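You operate a simulated robot arm through the tools that you are given. There is no shell and no other tool.

You run a simulated robot arm. Do the job below in one go: nothing can be reset, and whatever is moved stays where it is left.

Task
Find Merci on the job card, dial its letter and mark the green cube with it.
Fine: the card lies under the open drawer; leave the cube in the drawer, key off after.

It is judged by the outcome, as a careful person would: the job done as asked, and still so three seconds after it is handed in. It fails if anything else is knocked over, pushed out of place, dropped, spilled or broken.

Robot
A 6-joint arm with a two-finger parallel gripper, fixed in place. Base frame: the origin is at the foot of the arm, x ahead of it, y to its left, z up; the work surface is at about z = 0.8. Lengths are in m, angles in rad, forces in N, time in s.
With the tool pointing down near the work surface it reaches from about 0.3 to 0.66 m from the base axis. Its first joint turns from -2.007 to 2.007 rad. Payload 3.43 kg.
The tool frame sits at the grasp point between the pads (the TCP): z along the fingers, y along the line on which they close. The tips reach 0.034 m beyond it. Largest opening 0.128 m; finger width 0.024, thickness 0.012; the body of the gripper, 0.048 by 0.13 m, starts 0.096 m behind the TCP.
Orientation is told as [roll, pitch, yaw] about the base's x, y, z axes, in that order, counted from this pose: with the fingers straight down and closing along the base's y, the tool's x points along the base's -x, its y along +y and its z along -z.

Tools
- The arm moves only by the tool nudge_tool. Its argument "increments" is a list of rows, each a list of 7 numbers: the closure, from 0 (fully open) to 1 (shut), then the shift along the base's x, y, z in units of 50 mm (1.0 is 50 mm), then the turn, a rotation vector about the base's x, y, z in units of 4 degrees (1.0 is 4 degrees). In form: [[hand, x, y, z, rx, ry, rz], ...]. A call has 1 to 20 rows; each row shifts and turns the commanded pose from where the row before left it. A call with a number of a shift or a turn outside -1 to 1 is refused whole. A row lasts 0.2 s, in which the tool goes at most 0.05 m and 0.15 rad; a call with a longer step from one row to the next is refused whole, and so is a gripper value outside its range. A pose out of reach is approached as far as the arm can. The call stops where the force on the tool passes 40 N (or 10 N more than at its start, if that is more) or the arm is blocked; 0.2 s more then pass. Each finger travels about 0.153 m/s and halts on what it meets, pressing with about 39 N; the grip force reading is that of the motor and also rises with nothing between the fingers. The clock runs only during rows and for 0.2 s after the last one: add rows that do not move to give the fingers time. It gives the time, the measured TCP pose, the force on the tool (base axes), the opening and the grip force at its end, in the units of the frame above (readings bear some noise), with the torque about the TCP (base axes, N m) and any sound that the robot's microphone picked up, and new pictures: "show" is both (left out), scene, wrist or none.
- Cameras (640 x 400 px; columns grow to the right, rows downward): "scene" is fixed at [0.0501, 0.501, 1.7438]; the picture's right is [-0.39, -0.92, 0.00], its down [-0.83, 0.35, -0.43] and it looks along [0.39, -0.17, -0.91] (base axes); focal length 374 px, centre (320, 200). "wrist" rides on the gripper at [0.076, -0.011, -0.16] in the tool frame; the picture's right is [0.15, 0.99, 0.00], its down [-0.88, 0.13, -0.46] and it looks along [-0.45, 0.07, 0.89] (tool axes); focal length 234 px, centre (320, 200). There is no depth. A picture from a camera that has moved, and an enlarged one, comes with that camera's place and axes in the base frame and with its lens.
- slide_trunk(by): slides the trunk up (or, below 0, down) by that many m; the arm rides with it, the base frame stays. It gives what a move gives, with no picture.
- inspect(camera, box): a new picture of the part [left, top, right, bottom] of that camera's present view, enlarged. No time passes.
- close_job(): hands the job in; it is judged then, once.

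Nothing tells you positions but the pictures and the camera data. Unless the task says otherwise, let go and move clear before handing in.

The tools are called as a command line: name --pt "numbers of a row" for each row, then --argument value for the rest, lists and objects as JSON in quotes. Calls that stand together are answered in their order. nudge_tool: Moves the arm, as the interface text tells. Its arguments: {"type":"object","properties":{"increments":{"type":"array"},"show":{"type":"string","enum":["both","scene","wrist","none"]}},"required":["increments"]} The other tools are called the same way: slide_trunk (by) slides the trunk up or down; inspect (camera, box) takes an enlarged picture of a part of a camera's view; close_job () hands the job in.

At the start:

```text
time: 0.0
position: [0.1417, 0.3119, 1.3438]
tcp_rot: [0.0, 0.001, 0.0]
force: [-0.1, 0.4, -1.1]
moment: [-0.01, -0.01, 0.0]
width: 0.1278
finger_force: 0.1
trunk travel left (down, up): [-0.823, 0.167]
```

scene: 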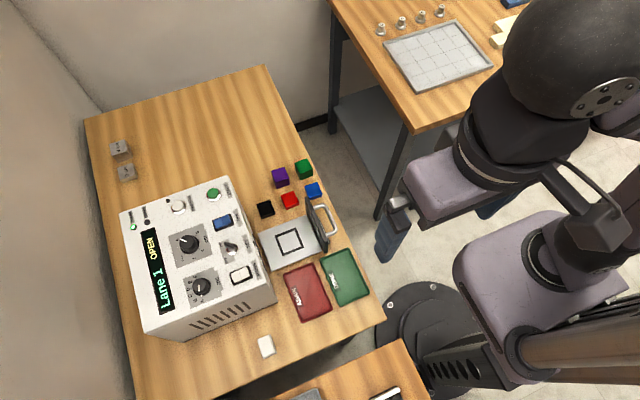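
wrist: 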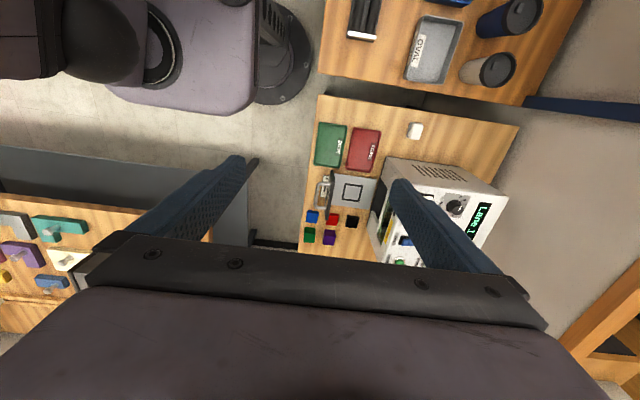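

I see a machine with two dials, a display, buttons and an open drawer on a table, with coloured cubes beside it. I'll look closer before moving.

inspect --camera "scene" --box '[110, 170, 270, 270]'

inspect --camera "scene" --box '[120, 250, 280, 350]'

inspect --camera "scene" --box '[240, 150, 400, 250]'

inspect --camera "scene" --box '[240, 220, 400, 320]'

inspect --camera "wrist" --box '[290, 90, 530, 240]'

inspect --camera "scene" --box '[0, 0, 640, 400]'

```text
4.00 times, centred on (190, 220) of scene
camera zoom: at [0.0501, 0.501, 1.7438], right [-0.39, -0.92, 0.0], down [-0.83, 0.35, -0.43], along [0.39, -0.17, -0.91], focal length 1496 px, centre (840, 120)
```

zoom: 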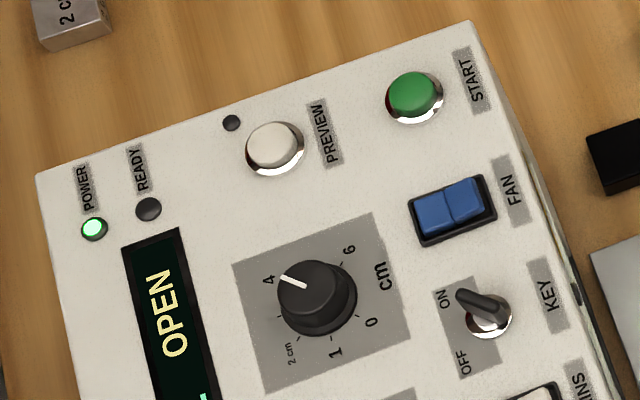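

```text
4.00 times, centred on (200, 300) of scene
camera zoom: at [0.0501, 0.501, 1.7438], right [-0.39, -0.92, 0.0], down [-0.83, 0.35, -0.43], along [0.39, -0.17, -0.91], focal length 1496 px, centre (800, -200)
```

zoom: 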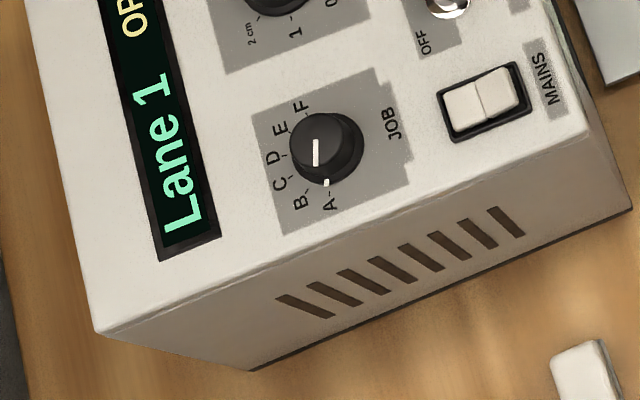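

```text
4.00 times, centred on (320, 200) of scene
camera zoom: at [0.0501, 0.501, 1.7438], right [-0.39, -0.92, 0.0], down [-0.83, 0.35, -0.43], along [0.39, -0.17, -0.91], focal length 1496 px, centre (320, 200)
```

zoom: 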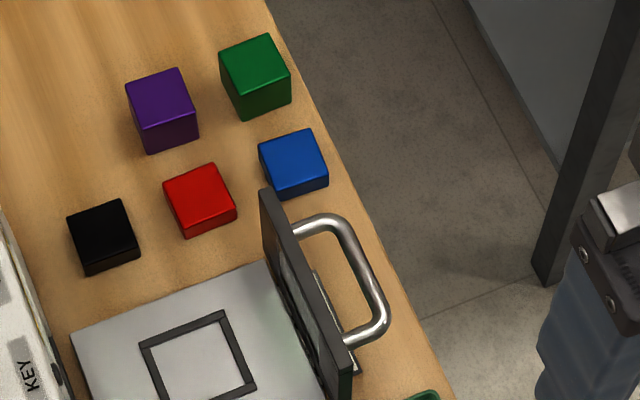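

```text
4.00 times, centred on (320, 270) of scene
camera zoom: at [0.0501, 0.501, 1.7438], right [-0.39, -0.92, 0.0], down [-0.83, 0.35, -0.43], along [0.39, -0.17, -0.91], focal length 1496 px, centre (320, -80)
```

zoom: 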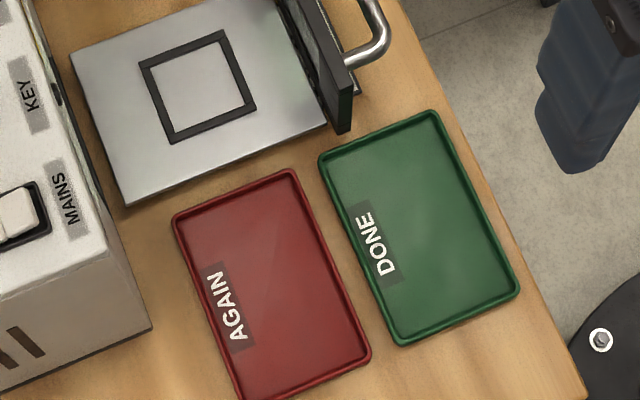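

```text
2.67 times, centred on (410, 165) of wrist
camera zoom: at [0.0659, 0.3007, 1.5013], right [-0.15, 0.99, 0.0], down [0.88, 0.13, 0.46], along [0.45, 0.07, -0.89], focal length 624 px, centre (80, 293)
```

zoom: 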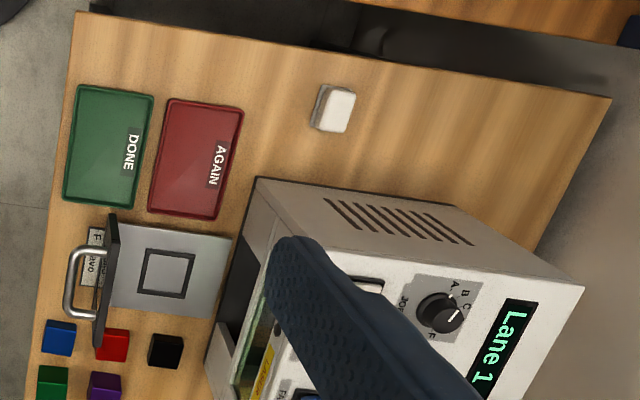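

```text
1.00 times, centred on (320, 200) of scene (not enlarged: the box is as wide or as high as the picture)
camera zoom: at [0.0501, 0.501, 1.7438], right [-0.39, -0.92, 0.0], down [-0.83, 0.35, -0.43], along [0.39, -0.17, -0.91], focal length 374 px, centre (320, 200)
```

zoom: 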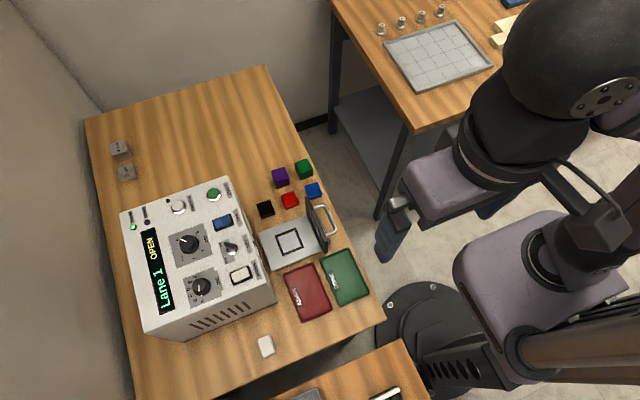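

The drawer stands open at about (0.36, 0.45) with a card beneath its handle. I'll zoom in on that card.

inspect --camera "wrist" --box '[305, 165, 345, 205]'

inspect --camera "scene" --box '[300, 195, 348, 250]'

inspect --camera "scene" --box '[100, 130, 150, 190]'

inspect --camera "scene" --box '[160, 220, 260, 310]'

```text
10.00 times, centred on (325, 185) of wrist
camera zoom: at [0.0659, 0.3007, 1.5013], right [-0.15, 0.99, 0.0], down [0.88, 0.13, 0.46], along [0.45, 0.07, -0.89], focal length 2342 px, centre (270, 350)
```

zoom: 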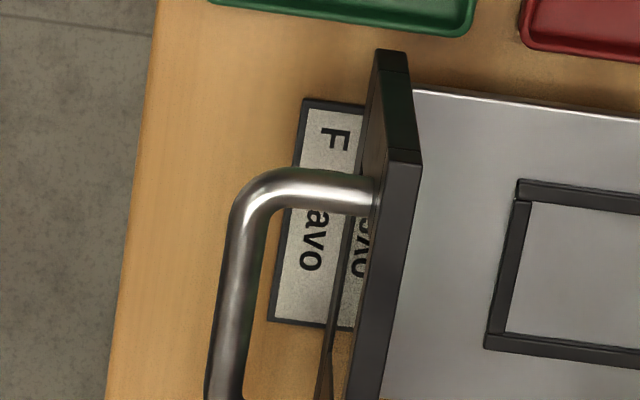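

```text
7.27 times, centred on (324, 222) of scene
camera zoom: at [0.0501, 0.501, 1.7438], right [-0.39, -0.92, 0.0], down [-0.83, 0.35, -0.43], along [0.39, -0.17, -0.91], focal length 2719 px, centre (291, 36)
```

zoom: 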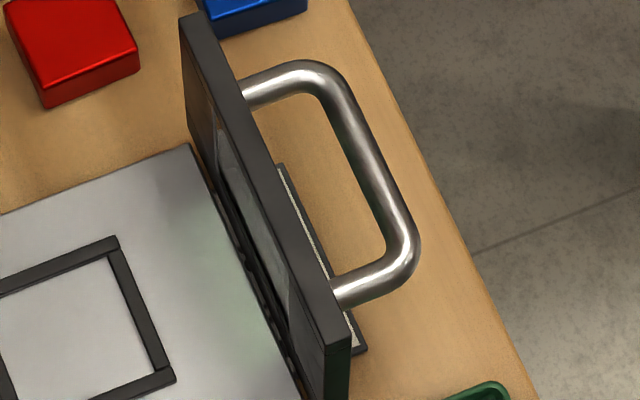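

```text
6.67 times, centred on (125, 160) of scene
camera zoom: at [0.0501, 0.501, 1.7438], right [-0.39, -0.92, 0.0], down [-0.83, 0.35, -0.43], along [0.39, -0.17, -0.91], focal length 2492 px, centre (1620, 467)
```

zoom: 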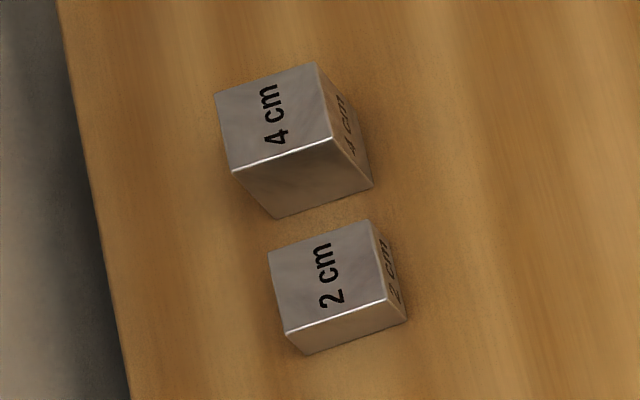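

```text
4.44 times, centred on (210, 265) of scene
camera zoom: at [0.0501, 0.501, 1.7438], right [-0.39, -0.92, 0.0], down [-0.83, 0.35, -0.43], along [0.39, -0.17, -0.91], focal length 1662 px, centre (809, -89)
```

zoom: 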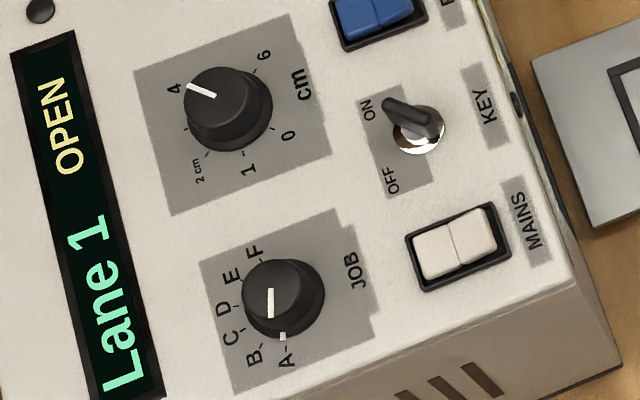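

The card is a list partly hidden by the drawer (a line with F, "Bravo", ...). The JOB dial is at A and the cm dial near 4. I'll move the hand outward at a high level to get a clear view of the panel.

nudge_tool --pt "0 0.5 0.6 -0.1 0 0 0" --pt "0 0.5 0.6 -0.1 0 0 0" --pt "0 0.5 0.6 -0.1 0 0 0" --pt "0 0.5 0.6 -0.1 0 0 0" --pt "0 0.5 0.6 -0.1 0 0 0" --pt "0 0.5 0.6 -0.1 0 0 0"

```text
time: 1.4
position: [0.2695, 0.4427, 1.2449]
tcp_rot: [0.003, 0.0, 0.001]
force: [-0.1, 0.3, -0.3]
moment: [-0.03, 0.03, 0.01]
width: 0.1282
finger_force: 0.0
out of reach, approached as far as the arm can: row 2, 3, 4, 5, 6
trunk travel left (down, up): [-0.823, 0.167]
camera wrist: at [0.1943, 0.4316, 1.4031], right [-0.15, 0.99, 0.0], down [0.88, 0.13, 0.46], along [0.45, 0.07, -0.89], focal length 234 px, centre (320, 200)
```

scene: 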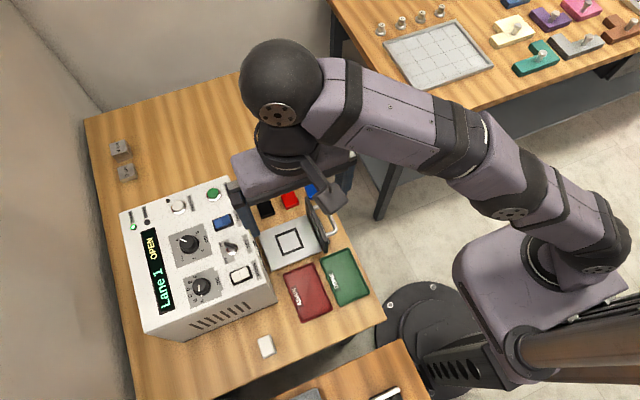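
wrist: 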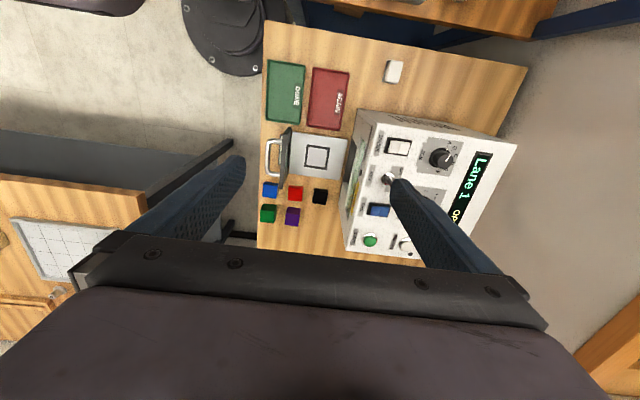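

The arm reached its limit there, but the view of the panel is good. I'll enlarge the wrist view.

inspect --camera "wrist" --box '[340, 100, 520, 260]'

inspect --camera "wrist" --box '[250, 110, 360, 230]'

inspect --camera "wrist" --box '[255, 120, 305, 190]'

```text
2.50 times, centred on (430, 180) of wrist
camera zoom: at [0.1943, 0.4316, 1.4031], right [-0.15, 0.99, 0.0], down [0.88, 0.13, 0.46], along [0.45, 0.07, -0.89], focal length 585 px, centre (45, 250)
```

zoom: 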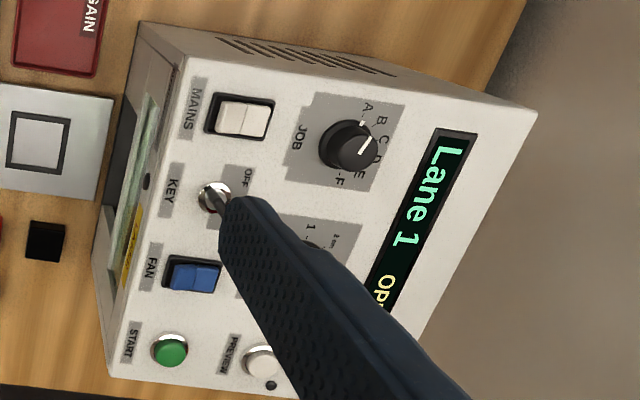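

```text
3.33 times, centred on (305, 170) of wrist
camera zoom: at [0.1943, 0.4316, 1.4031], right [-0.15, 0.99, 0.0], down [0.88, 0.13, 0.46], along [0.45, 0.07, -0.89], focal length 781 px, centre (370, 300)
```

zoom: 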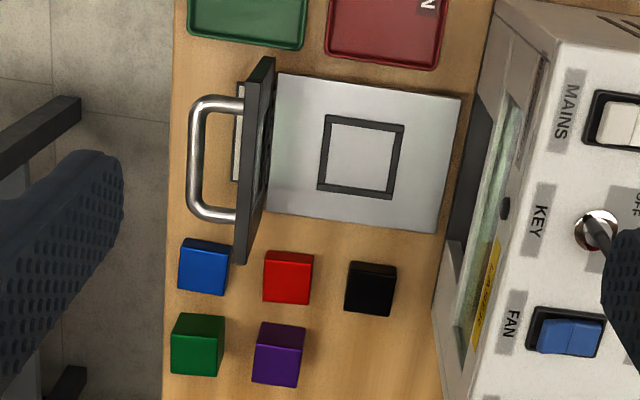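

```text
5.71 times, centred on (280, 155) of wrist
camera zoom: at [0.1943, 0.4316, 1.4031], right [-0.15, 0.99, 0.0], down [0.88, 0.13, 0.46], along [0.45, 0.07, -0.89], focal length 1338 px, centre (549, 457)
```

zoom: 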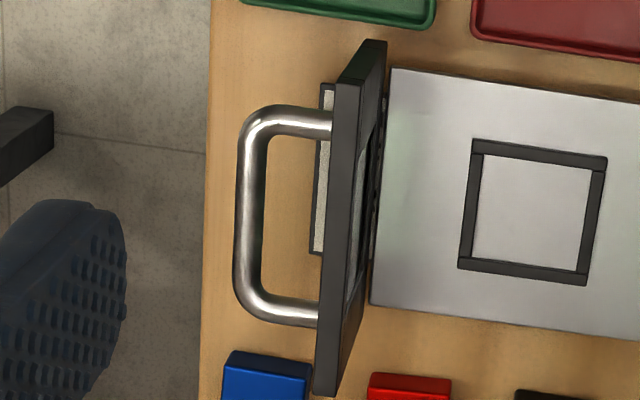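

From the two views I place the drawer plate at about (0.356, 0.449, 0.85), the panel near z 1.02 with its controls at y 0.57 and 0.65, and the green cube near (0.55, 0.33). I'll go over the cubes to measure them.

nudge_tool --pt "0 0.4 -0.5 -0.6 0 0 0" --pt "0 0.4 -0.5 -0.6 0 0 0" --pt "0 0.4 -0.5 -0.6 0 0 0" --pt "0 0.4 -0.5 -0.6 0 0 0" --pt "0 0.4 -0.5 -0.6 0 0 0"

```text
time: 2.6
position: [0.3685, 0.3139, 1.0947]
tcp_rot: [0.001, 0.0, -0.001]
force: [0.2, -0.5, -0.7]
moment: [0.01, -0.01, 0.0]
width: 0.1278
finger_force: 0.1
trunk travel left (down, up): [-0.823, 0.167]
camera wrist: at [0.2933, 0.3034, 1.2549], right [-0.15, 0.99, 0.0], down [0.88, 0.13, 0.46], along [0.45, 0.07, -0.89], focal length 234 px, centre (320, 200)
```

scene: 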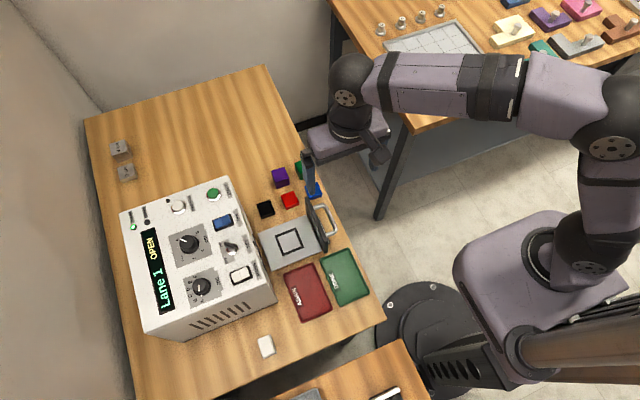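
wrist: 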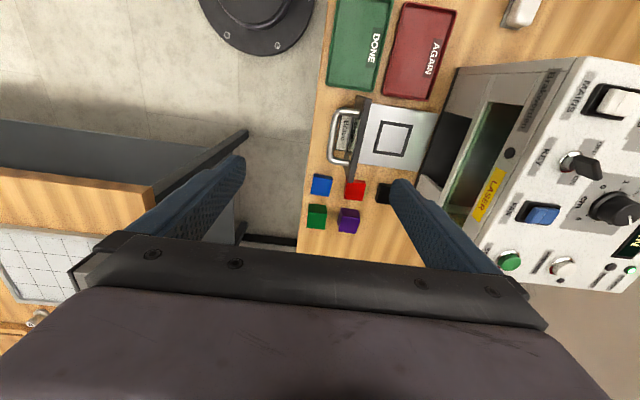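

Now the cubes and machine front are nearer; I'll enlarge them.

inspect --camera "wrist" --box '[300, 160, 380, 240]'

inspect --camera "wrist" --box '[320, 90, 370, 170]'

inspect --camera "wrist" --box '[440, 50, 640, 290]'

inspect --camera "wrist" --box '[520, 60, 640, 180]'

inspect --camera "wrist" --box '[490, 150, 640, 290]'

```text
5.00 times, centred on (340, 200) of wrist
camera zoom: at [0.2933, 0.3034, 1.2549], right [-0.15, 0.99, 0.0], down [0.88, 0.13, 0.46], along [0.45, 0.07, -0.89], focal length 1171 px, centre (220, 200)
```

zoom: 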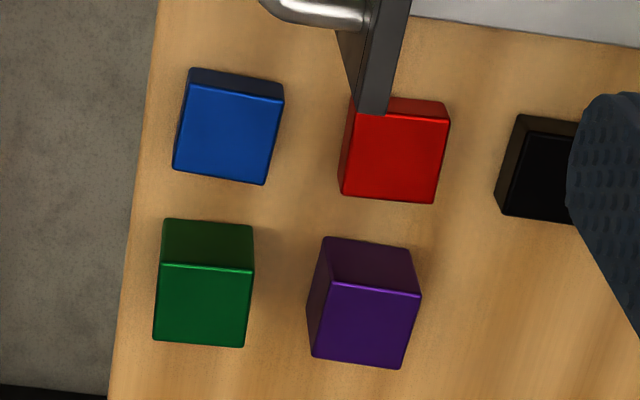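

```text
5.00 times, centred on (345, 130) of wrist
camera zoom: at [0.2933, 0.3034, 1.2549], right [-0.15, 0.99, 0.0], down [0.88, 0.13, 0.46], along [0.45, 0.07, -0.89], focal length 1171 px, centre (195, 550)
```

zoom: 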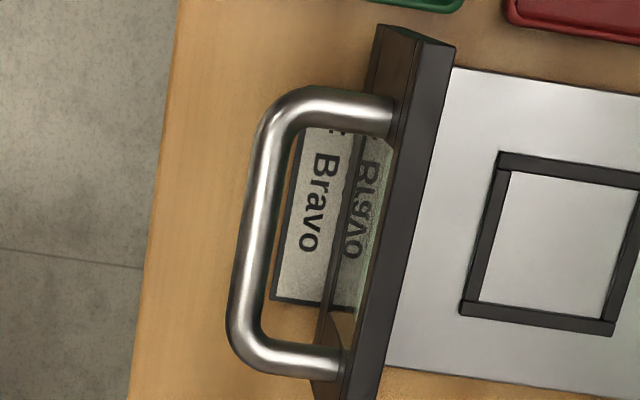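

```text
1.67 times, centred on (540, 170) of wrist
camera zoom: at [0.2933, 0.3034, 1.2549], right [-0.15, 0.99, 0.0], down [0.88, 0.13, 0.46], along [0.45, 0.07, -0.89], focal length 390 px, centre (-47, 250)
```

zoom: 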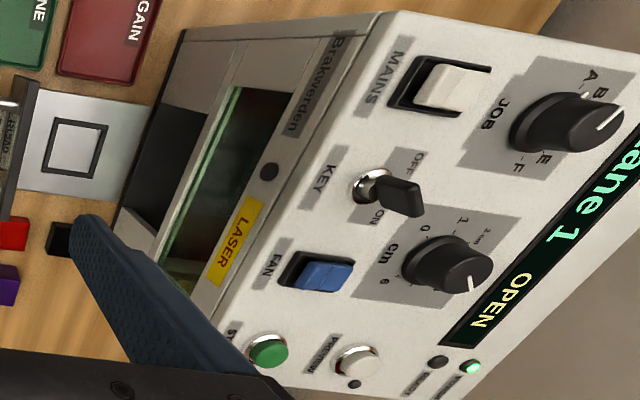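

```text
3.33 times, centred on (580, 120) of wrist
camera zoom: at [0.2933, 0.3034, 1.2549], right [-0.15, 0.99, 0.0], down [0.88, 0.13, 0.46], along [0.45, 0.07, -0.89], focal length 781 px, centre (-547, 467)
```

zoom: 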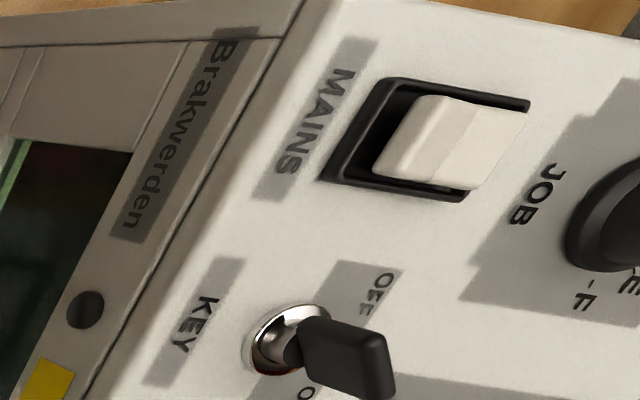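

```text
2.86 times, centred on (565, 220) of wrist
camera zoom: at [0.2933, 0.3034, 1.2549], right [-0.15, 0.99, 0.0], down [0.88, 0.13, 0.46], along [0.45, 0.07, -0.89], focal length 669 px, centre (-380, 143)
```

zoom: 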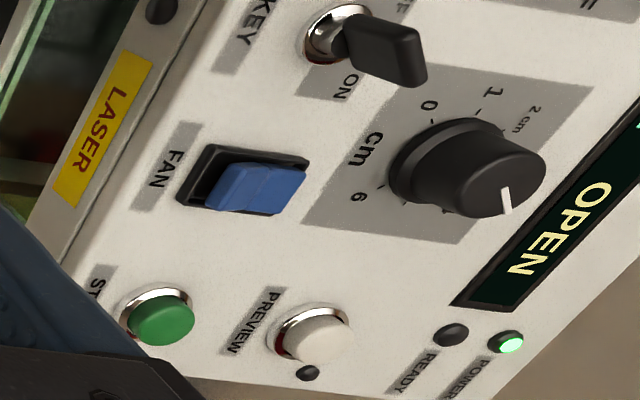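

The green cube measures about 4 cm tall (the blue one about 2 cm), centred near (0.551, 0.337) and turned about 5°. I'll turn the hand so the fingers close along x, half close it, and come over the cube.

nudge_tool --pt "0.5 0.13 0 -0.1 0 0 1" --pt "0.5 0.13 0 -0.1 0 0 1" --pt "0.5 0.13 0 -0.1 0 0 1" --pt "0.5 0.13 0 -0.1 0 0 1" --pt "0.5 0.13 0 -0.1 0 0 1" --pt "0.5 0.13 0 -0.1 0 0 1" --pt "0.5 0.13 0 -0.1 0 0 1" --pt "0.5 0.13 0 -0.1 0 0 1" --pt "0.5 0.13 0 -0.1 0 0 1" --pt "0.5 0.13 0 -0.1 0 0 1" --pt "0.5 0.13 0 -0.1 0 0 1" --pt "0.5 0.13 0 -0.1 0 0 1" --pt "0.5 0.13 0 -0.1 0 0 1" --pt "0.5 0.13 0 -0.1 0 0 1" --pt "0.5 0.13 0 -0.1 0 0 1" --pt "0.5 0.13 0 -0.1 0 0 1" --pt "0.5 0.13 0 -0.1 0 0 1" --pt "0.5 0.13 0 -0.1 0 0 1" --pt "0.5 0.13 0 -0.1 0 0 1" --pt "0.5 0.13 0 -0.1 0 0 1"

nudge_tool --pt "0.5 0.2 0.1 -0.2 0 0 1" --pt "0.5 0.2 0.1 -0.2 0 0 1" --pt "0.5 0.2 0.1 -0.2 0 0 1" --pt "0.5 0.1 0.1 -0.2 0 0 0.75"

```text
time: 6.8
position: [0.5013, 0.3143, 0.9947]
tcp_rot: [-0.001, 0.0, 1.397]
force: [0.1, 0.0, 0.0]
moment: [-0.04, -0.01, -0.01]
width: 0.0642
finger_force: 0.0
trunk travel left (down, up): [-0.823, 0.167]
camera wrist: at [0.4988, 0.2378, 1.1539], right [-1.0, 0.03, 0.0], down [0.02, 0.89, 0.46], along [0.01, 0.46, -0.89], focal length 234 px, centre (320, 200)
```

scene: 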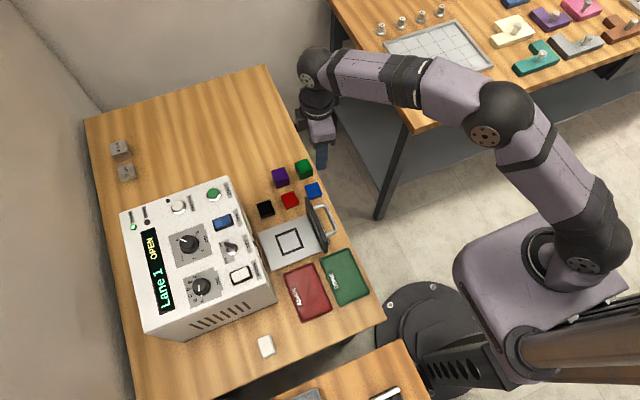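
wrist: 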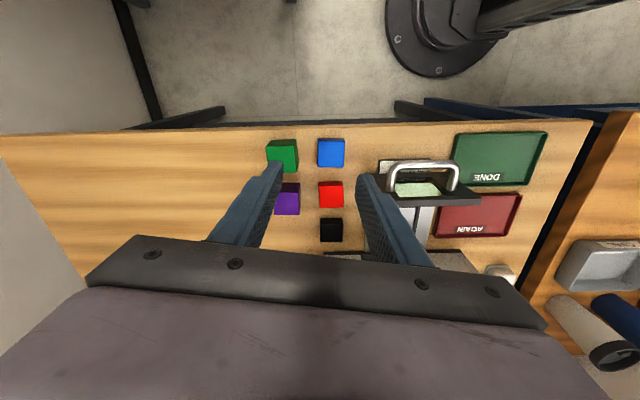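

```text
time: 7.8
position: [0.5356, 0.336, 0.9558]
tcp_rot: [-0.001, 0.0, 1.658]
force: [0.1, 0.6, -0.4]
moment: [-0.01, -0.02, 0.02]
width: 0.0642
finger_force: 0.1
trunk travel left (down, up): [-0.823, 0.167]
camera wrist: at [0.5526, 0.2608, 1.1143], right [-0.97, -0.23, 0.0], down [-0.21, 0.87, 0.46], along [-0.11, 0.44, -0.89], focal length 234 px, centre (320, 200)
```

scene: 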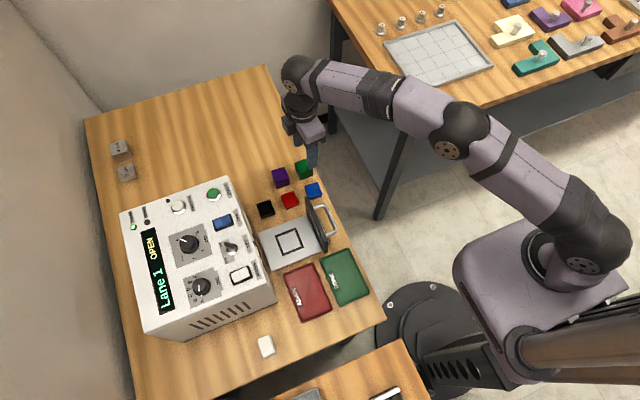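
wrist: 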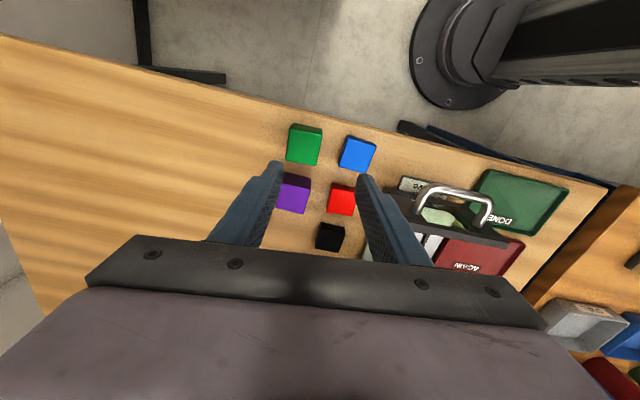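

Green is to the upper left of the point under the fingers; I'll refine its position with this view.

inspect --camera "wrist" --box '[270, 110, 390, 260]'

inspect --camera "wrist" --box '[380, 150, 520, 260]'

```text
2.67 times, centred on (330, 185) of wrist
camera zoom: at [0.5526, 0.2608, 1.1143], right [-0.97, -0.23, 0.0], down [-0.21, 0.87, 0.46], along [-0.11, 0.44, -0.89], focal length 624 px, centre (293, 240)
```

zoom: 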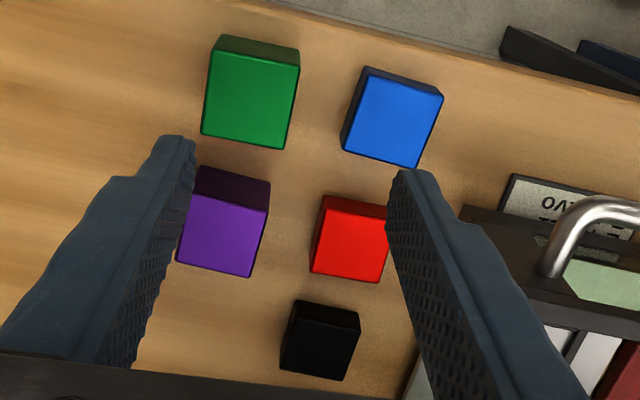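

```text
3.64 times, centred on (450, 205) of wrist
camera zoom: at [0.5526, 0.2608, 1.1143], right [-0.97, -0.23, 0.0], down [-0.21, 0.87, 0.46], along [-0.11, 0.44, -0.89], focal length 852 px, centre (-153, 182)
```

zoom: 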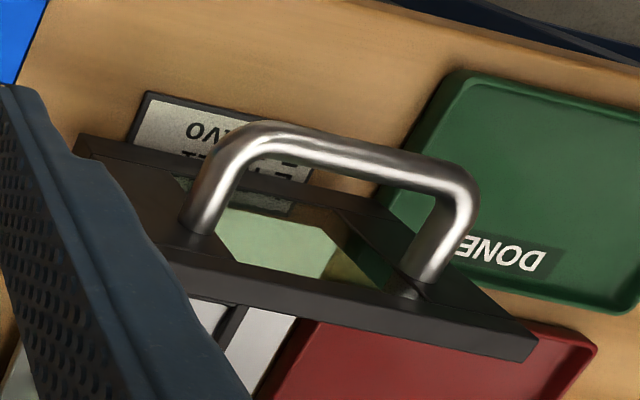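

Green's centre is at about (0.5525, 0.334), 4 cm wide, turned about 4°. I'll centre over it and go down with the fingers 58 mm apart.

nudge_tool --pt "0.545 0.34 -0.04 0 0 0 -0.2" --pt "0.545 0 0 -0.4 0 0 0" --pt "0.545 0 0 -0.4 0 0 0" --pt "0.545 0 0 -0.4 0 0 0" --pt "0.545 0 0 -0.2 0 0 0"

```text
time: 9.0
position: [0.5523, 0.3317, 0.8849]
tcp_rot: [-0.001, 0.001, 1.645]
force: [0.1, 1.1, 1.3]
moment: [0.0, 0.0, -0.03]
width: 0.0584
finger_force: 0.1
trunk travel left (down, up): [-0.823, 0.167]
camera wrist: at [0.5688, 0.258, 1.043], right [-0.98, -0.22, 0.0], down [-0.19, 0.87, 0.46], along [-0.1, 0.44, -0.89], focal length 234 px, centre (320, 200)
```

scene: 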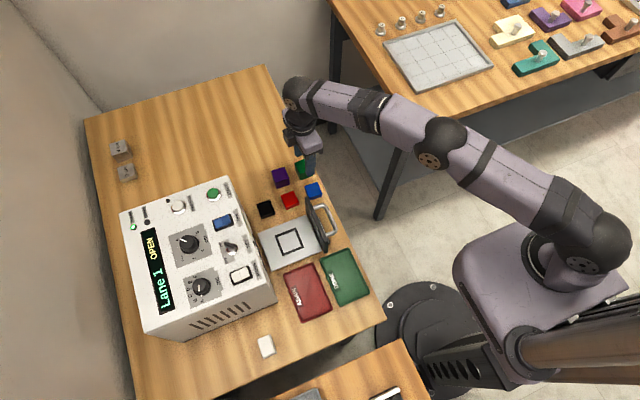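
wrist: 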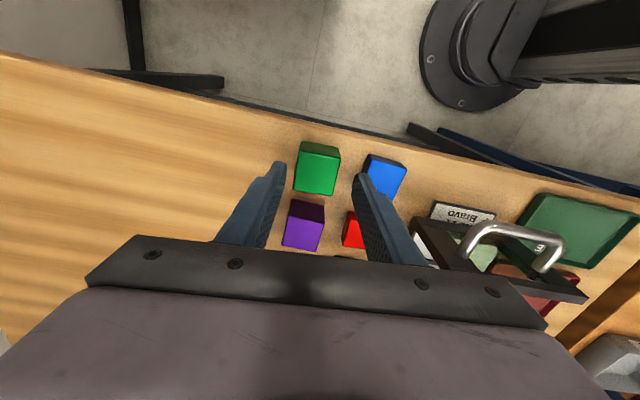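

The fingers straddle the green cube well. I'll go down the rest of the way and grip.

nudge_tool --pt "0.545 0 0 -0.3 0 0 0" --pt "0.545 0 0 -0.3 0 0 0" --pt "0.545 0 0 -0.22 0 0 0" --pt "0.545 0 0 0 0 0 0" --pt "0.8 0 0 0 0 0 0" --pt "0.8 0 0 0 0 0 0" --pt "0.8 0 0 0 0 0 0"

```text
time: 10.6
position: [0.5508, 0.3323, 0.846]
tcp_rot: [0.0, -0.001, 1.644]
force: [0.5, 0.3, 1.7]
moment: [0.05, 0.03, 0.0]
width: 0.0394
finger_force: 39.0
trunk travel left (down, up): [-0.823, 0.167]
camera wrist: at [0.5681, 0.2592, 1.0042], right [-0.98, -0.22, 0.0], down [-0.2, 0.87, 0.46], along [-0.1, 0.45, -0.89], focal length 234 px, centre (320, 200)
```

scene: 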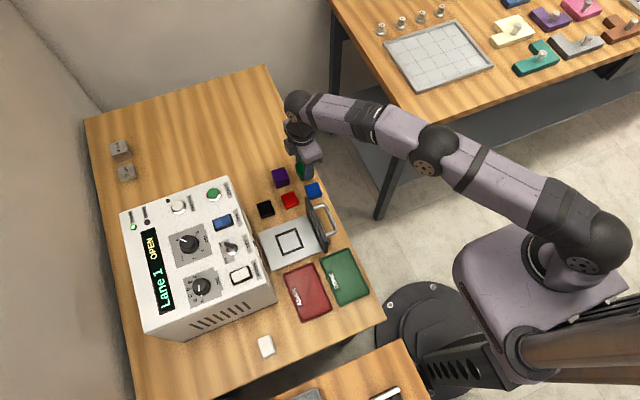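
wrist: 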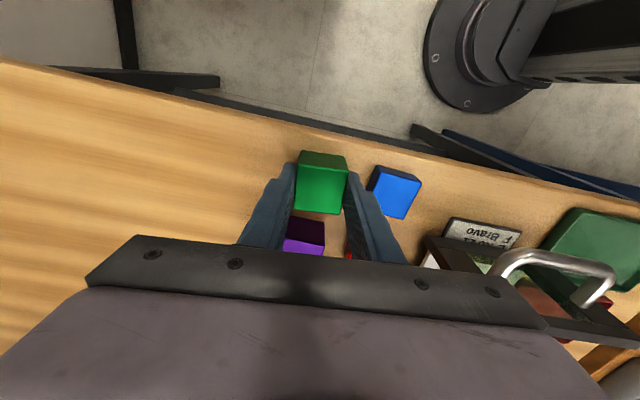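

The cube is held (39.4 mm). I'll lift it and carry it over to the drawer plate along the +x side.

nudge_tool --pt "0.8 0 0 0.5 0 0 0" --pt "0.8 0 0 0.5 0 0 0" --pt "0.8 0 0 0.5 0 0 0" --pt "0.8 0 0 0.5 0 0 0" --pt "0.8 -0.2 0.3 0.4 0 0 0" --pt "0.8 -0.3 0.6 0 0 0 -0.2" --pt "0.8 -0.3 0.6 0 0 0 -0.2" --pt "0.8 -0.4 0.6 0 0 0 -0.2" --pt "0.8 -0.7 0.16 0 0 0 -0.2" --pt "0.8 -0.7 0 0 0 0 -0.25" --pt "0.8 -0.6 0 0 0 0 0" --pt "0.8 0 0 0 0 0 0"

```text
time: 13.2
position: [0.3806, 0.4345, 0.9618]
tcp_rot: [-0.001, -0.001, 1.57]
force: [-0.7, -0.2, -2.2]
moment: [0.0, 0.03, 0.02]
width: 0.0395
finger_force: 38.9
out of reach, approached as far as the arm can: row 7, 8
trunk travel left (down, up): [-0.823, 0.167]
camera wrist: at [0.3918, 0.3593, 1.1204], right [-0.99, -0.15, 0.0], down [-0.13, 0.88, 0.46], along [-0.07, 0.45, -0.89], focal length 234 px, centre (320, 200)
```

scene: 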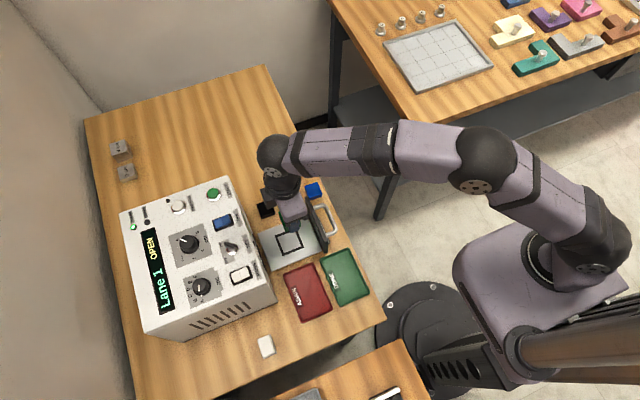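
wrist: 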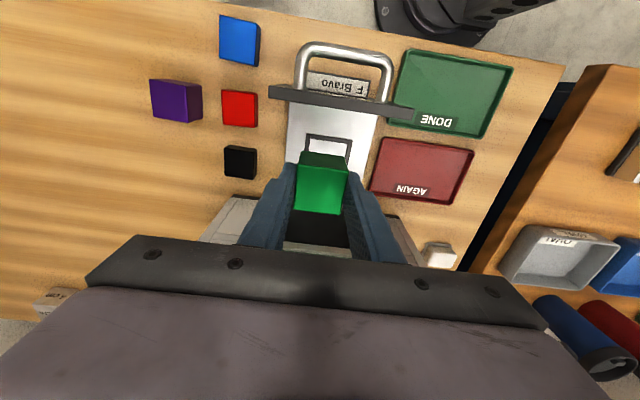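

The cube hangs above the drawer. I'll enlarge this to line it up with the square.

inspect --camera "wrist" --box '[260, 40, 420, 240]'

inspect --camera "wrist" --box '[290, 60, 390, 160]'

inspect --camera "scene" --box '[250, 170, 350, 270]'

```text
2.00 times, centred on (340, 140) of wrist
camera zoom: at [0.3918, 0.3593, 1.1204], right [-0.99, -0.15, 0.0], down [-0.13, 0.88, 0.46], along [-0.07, 0.45, -0.89], focal length 468 px, centre (280, 320)
```

zoom: 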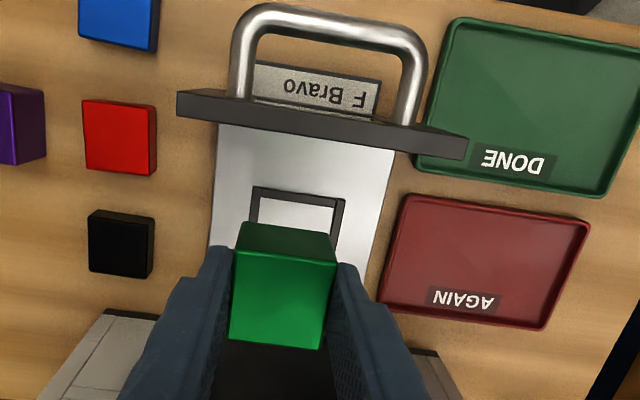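

```text
4.00 times, centred on (340, 110) of wrist
camera zoom: at [0.3918, 0.3593, 1.1204], right [-0.99, -0.15, 0.0], down [-0.13, 0.88, 0.46], along [-0.07, 0.45, -0.89], focal length 937 px, centre (240, 560)
```

zoom: 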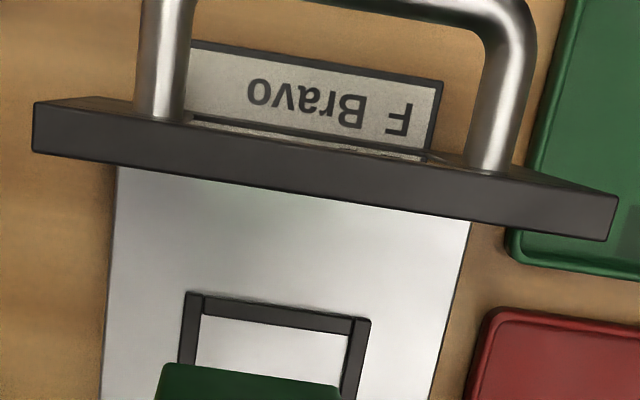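

```text
4.00 times, centred on (300, 220) of scene
camera zoom: at [0.0501, 0.501, 1.7438], right [-0.39, -0.92, 0.0], down [-0.83, 0.35, -0.43], along [0.39, -0.17, -0.91], focal length 1496 px, centre (400, 120)
```

zoom: 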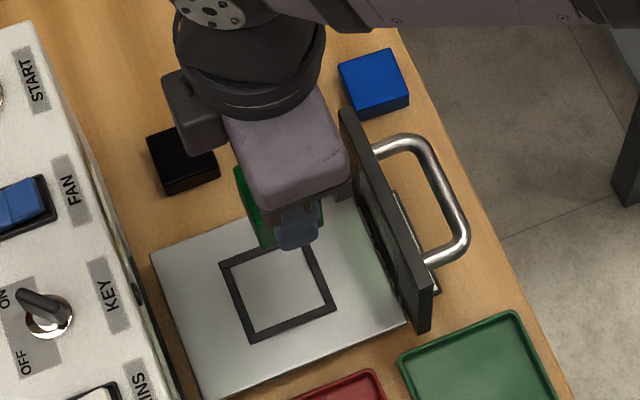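

I get the square's centre at (0.367, 0.447), plate at z ≈ 0.83; the cube hangs centred on the TCP. I'll move over it and lower partway to check.

nudge_tool --pt "0.8 -0.27 0.25 0 0 0 0" --pt "0.8 0 0 -0.5 0 0 0" --pt "0.8 0 0 -0.5 0 0 0" --pt "0.8 0 0 -0.2 0 0 0" --pt "0.8 0 0 0 0 0 0"

inspect --camera "wrist" --box '[260, 80, 420, 240]'

inspect --camera "scene" --box '[250, 190, 350, 270]'

```text
time: 14.4
position: [0.3663, 0.4452, 0.9021]
tcp_rot: [0.001, -0.001, 1.571]
force: [0.5, 0.6, -1.6]
moment: [0.01, -0.01, -0.01]
width: 0.0391
finger_force: 39.3
trunk travel left (down, up): [-0.823, 0.167]
camera wrist: at [0.3782, 0.3703, 1.0601], right [-0.99, -0.15, 0.0], down [-0.13, 0.88, 0.46], along [-0.07, 0.45, -0.89], focal length 234 px, centre (320, 200)
```

scene: 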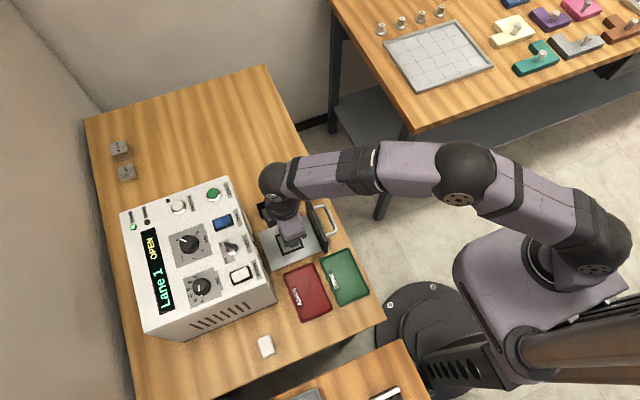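
wrist: 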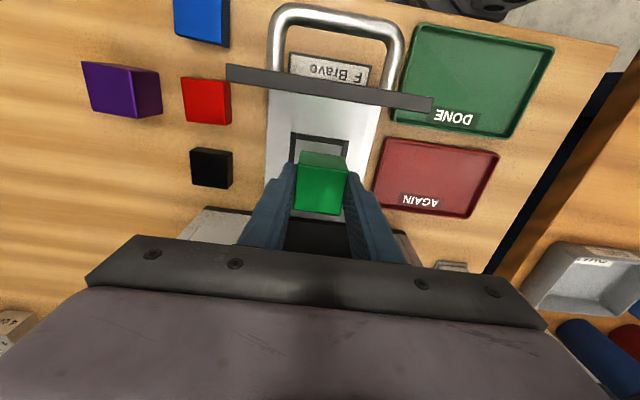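

```text
2.50 times, centred on (340, 160) of wrist
camera zoom: at [0.3782, 0.3703, 1.0601], right [-0.99, -0.15, 0.0], down [-0.13, 0.88, 0.46], along [-0.07, 0.45, -0.89], focal length 585 px, centre (270, 300)
```

zoom: 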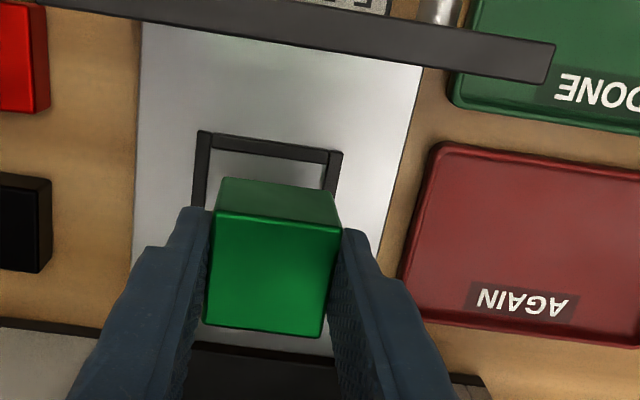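

```text
5.00 times, centred on (300, 230) of scene
camera zoom: at [0.0501, 0.501, 1.7438], right [-0.39, -0.92, 0.0], down [-0.83, 0.35, -0.43], along [0.39, -0.17, -0.91], focal length 1869 px, centre (420, 50)
```

zoom: 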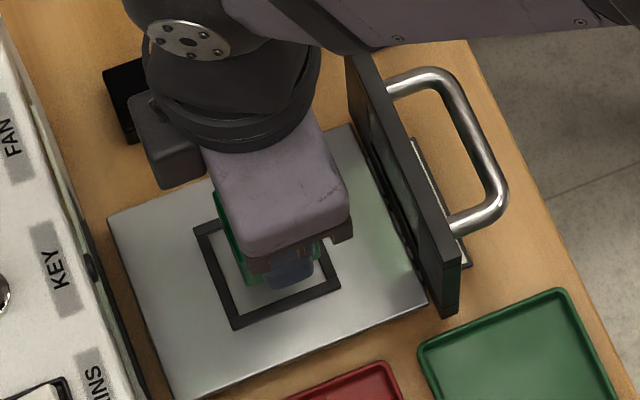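

The cube is about 3 mm short in x and 2 mm in y of the square's centre; I'll correct and lower near the plate.

nudge_tool --pt "0.8 0.06 0.04 0 0 0 0" --pt "0.8 0 0 -0.2 0 0 0" --pt "0.8 0 0 -0.16 0 0 0" --pt "0.8 0 0 0 0 0 0"

inspect --camera "wrist" --box '[260, 80, 420, 240]'

```text
time: 15.4
position: [0.3696, 0.4494, 0.8836]
tcp_rot: [0.001, 0.0, 1.571]
force: [-0.7, 0.1, -1.8]
moment: [0.02, 0.01, -0.01]
width: 0.0393
finger_force: 38.7
trunk travel left (down, up): [-0.823, 0.167]
camera wrist: at [0.3808, 0.3731, 1.0424], right [-0.99, -0.15, 0.0], down [-0.13, 0.88, 0.46], along [-0.07, 0.45, -0.89], focal length 234 px, centre (320, 200)
```

scene: 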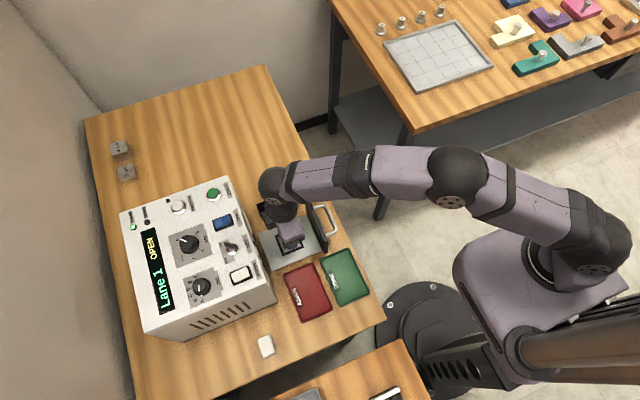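
wrist: 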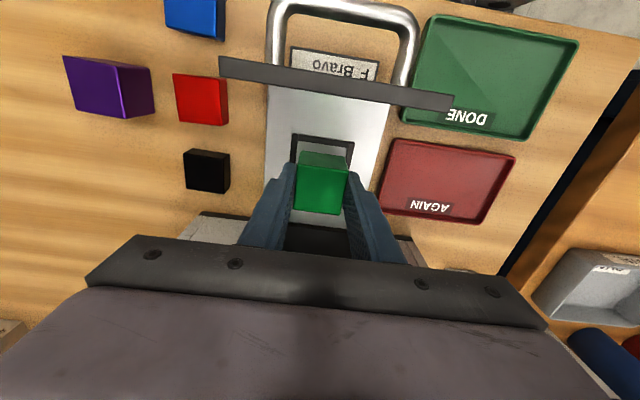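

```text
2.50 times, centred on (340, 160) of wrist
camera zoom: at [0.3808, 0.3731, 1.0424], right [-0.99, -0.15, 0.0], down [-0.13, 0.88, 0.46], along [-0.07, 0.45, -0.89], focal length 585 px, centre (270, 300)
```

zoom: 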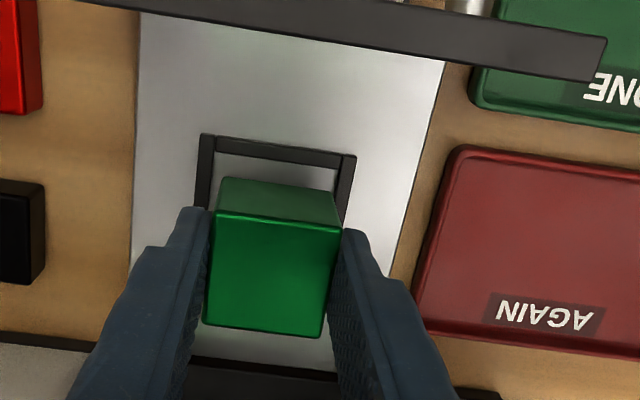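

The cube now sits about 2.5 mm too far in y; I'll shift back and set it down gently.

nudge_tool --pt "0.8 0 -0.05 0 0 0 0" --pt "0.8 0 0 -0.06 0 0 0" --pt "0.8 0 0 -0.04 0 0 0" --pt "0.8 0 0 0 0 0 0" --show "wrist"

inspect --camera "wrist" --box '[260, 80, 420, 240]'

```text
time: 16.4
position: [0.369, 0.4471, 0.8804]
tcp_rot: [0.0, 0.0, 1.572]
force: [0.1, 0.8, -0.4]
moment: [0.02, 0.02, -0.02]
width: 0.0394
finger_force: 39.3
trunk travel left (down, up): [-0.823, 0.167]
camera wrist: at [0.38, 0.372, 1.0383], right [-0.99, -0.15, 0.0], down [-0.13, 0.88, 0.46], along [-0.07, 0.45, -0.89], focal length 234 px, centre (320, 200)
```

wrist: 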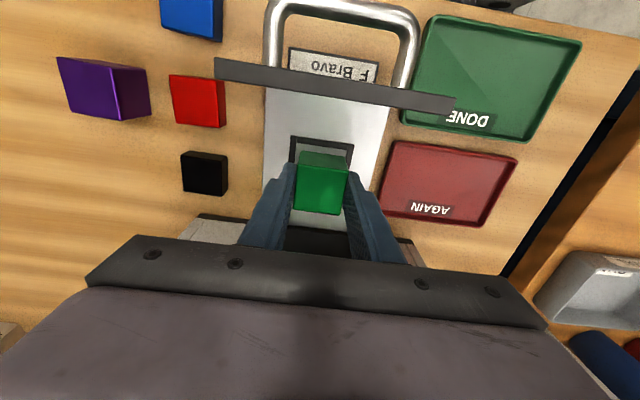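

```text
2.50 times, centred on (340, 160) of wrist
camera zoom: at [0.38, 0.372, 1.0383], right [-0.99, -0.15, 0.0], down [-0.13, 0.88, 0.46], along [-0.07, 0.45, -0.89], focal length 585 px, centre (270, 300)
```

zoom: 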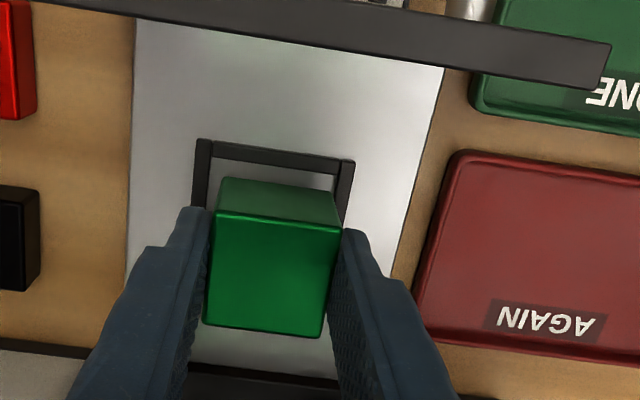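

Aligned. I'll lower in small steps and watch the force.

nudge_tool --pt "0.8 0 0 -0.04 0 0 0" --pt "0.8 0 0 -0.04 0 0 0" --pt "0.8 0 0 0 0 0 0" --show "none"

nudge_tool --pt "0.8 0 0 -0.03 0 0 0" --pt "0.8 0 0 0 0 0 0" --show "wrist"

inspect --camera "wrist" --box '[260, 80, 420, 240]'

```text
time: 17.2
position: [0.3683, 0.4459, 0.8752]
tcp_rot: [0.0, 0.002, 1.57]
force: [-0.2, 0.1, -1.9]
moment: [0.01, -0.03, 0.0]
width: 0.0391
finger_force: 38.7
trunk travel left (down, up): [-0.823, 0.167]
```

```text
time: 17.8
position: [0.3688, 0.4458, 0.8738]
tcp_rot: [0.001, 0.0, 1.57]
force: [0.1, -0.8, -2.4]
moment: [-0.01, -0.02, 0.0]
width: 0.039
finger_force: 39.4
trunk travel left (down, up): [-0.823, 0.167]
camera wrist: at [0.3801, 0.3703, 1.0321], right [-0.99, -0.15, 0.0], down [-0.13, 0.88, 0.46], along [-0.07, 0.45, -0.89], focal length 234 px, centre (320, 200)
```

wrist: 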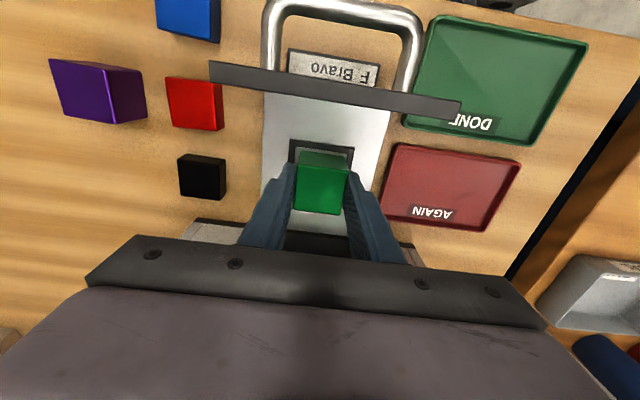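

```text
2.50 times, centred on (340, 160) of wrist
camera zoom: at [0.3801, 0.3703, 1.0321], right [-0.99, -0.15, 0.0], down [-0.13, 0.88, 0.46], along [-0.07, 0.45, -0.89], focal length 585 px, centre (270, 300)
```

zoom: 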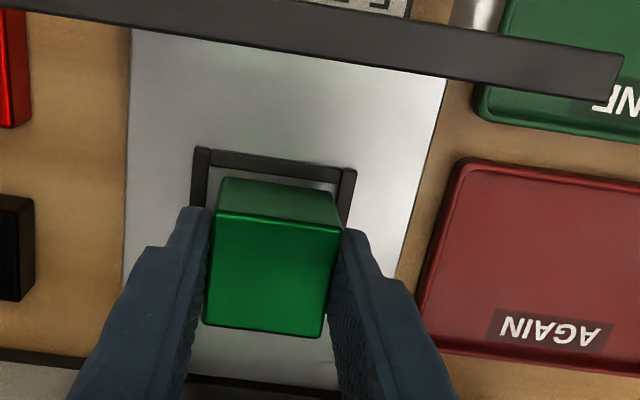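

No contact yet; lowering further in small steps.

nudge_tool --pt "0.8 0 0 -0.04 0 0 0" --pt "0.8 0 0 0 0 0 0" --show "none"

nudge_tool --pt "0.8 0 0 -0.04 0 0 0" --pt "0.8 0 0 0 0 0 0" --show "wrist"

inspect --camera "wrist" --box '[260, 80, 420, 240]'

```text
time: 18.4
position: [0.3703, 0.4459, 0.8719]
tcp_rot: [0.0, 0.001, 1.57]
force: [0.3, 0.0, -1.1]
moment: [0.03, 0.01, 0.02]
width: 0.0392
finger_force: 39.2
trunk travel left (down, up): [-0.823, 0.167]
```

```text
time: 19.0
position: [0.3688, 0.4457, 0.8689]
tcp_rot: [0.0, 0.001, 1.57]
force: [0.5, -0.6, -2.9]
moment: [-0.02, 0.0, 0.01]
width: 0.0394
finger_force: 38.9
trunk travel left (down, up): [-0.823, 0.167]
camera wrist: at [0.381, 0.3704, 1.028], right [-0.99, -0.15, 0.0], down [-0.13, 0.88, 0.46], along [-0.07, 0.45, -0.89], focal length 234 px, centre (320, 200)
```

wrist: 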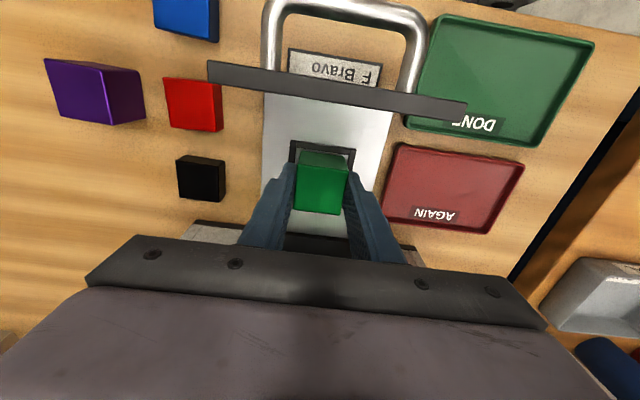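

```text
2.50 times, centred on (340, 160) of wrist
camera zoom: at [0.381, 0.3704, 1.028], right [-0.99, -0.15, 0.0], down [-0.13, 0.88, 0.46], along [-0.07, 0.45, -0.89], focal length 585 px, centre (270, 300)
```

zoom: 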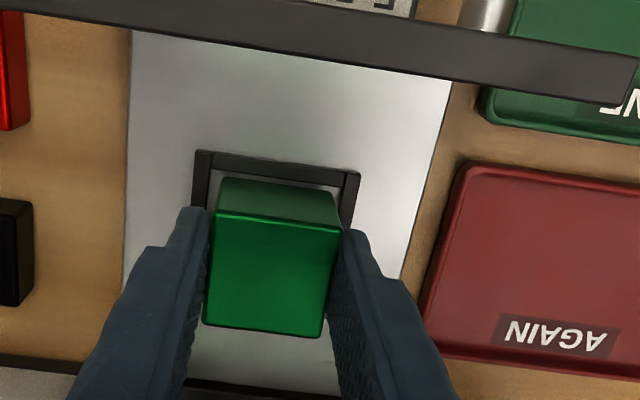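

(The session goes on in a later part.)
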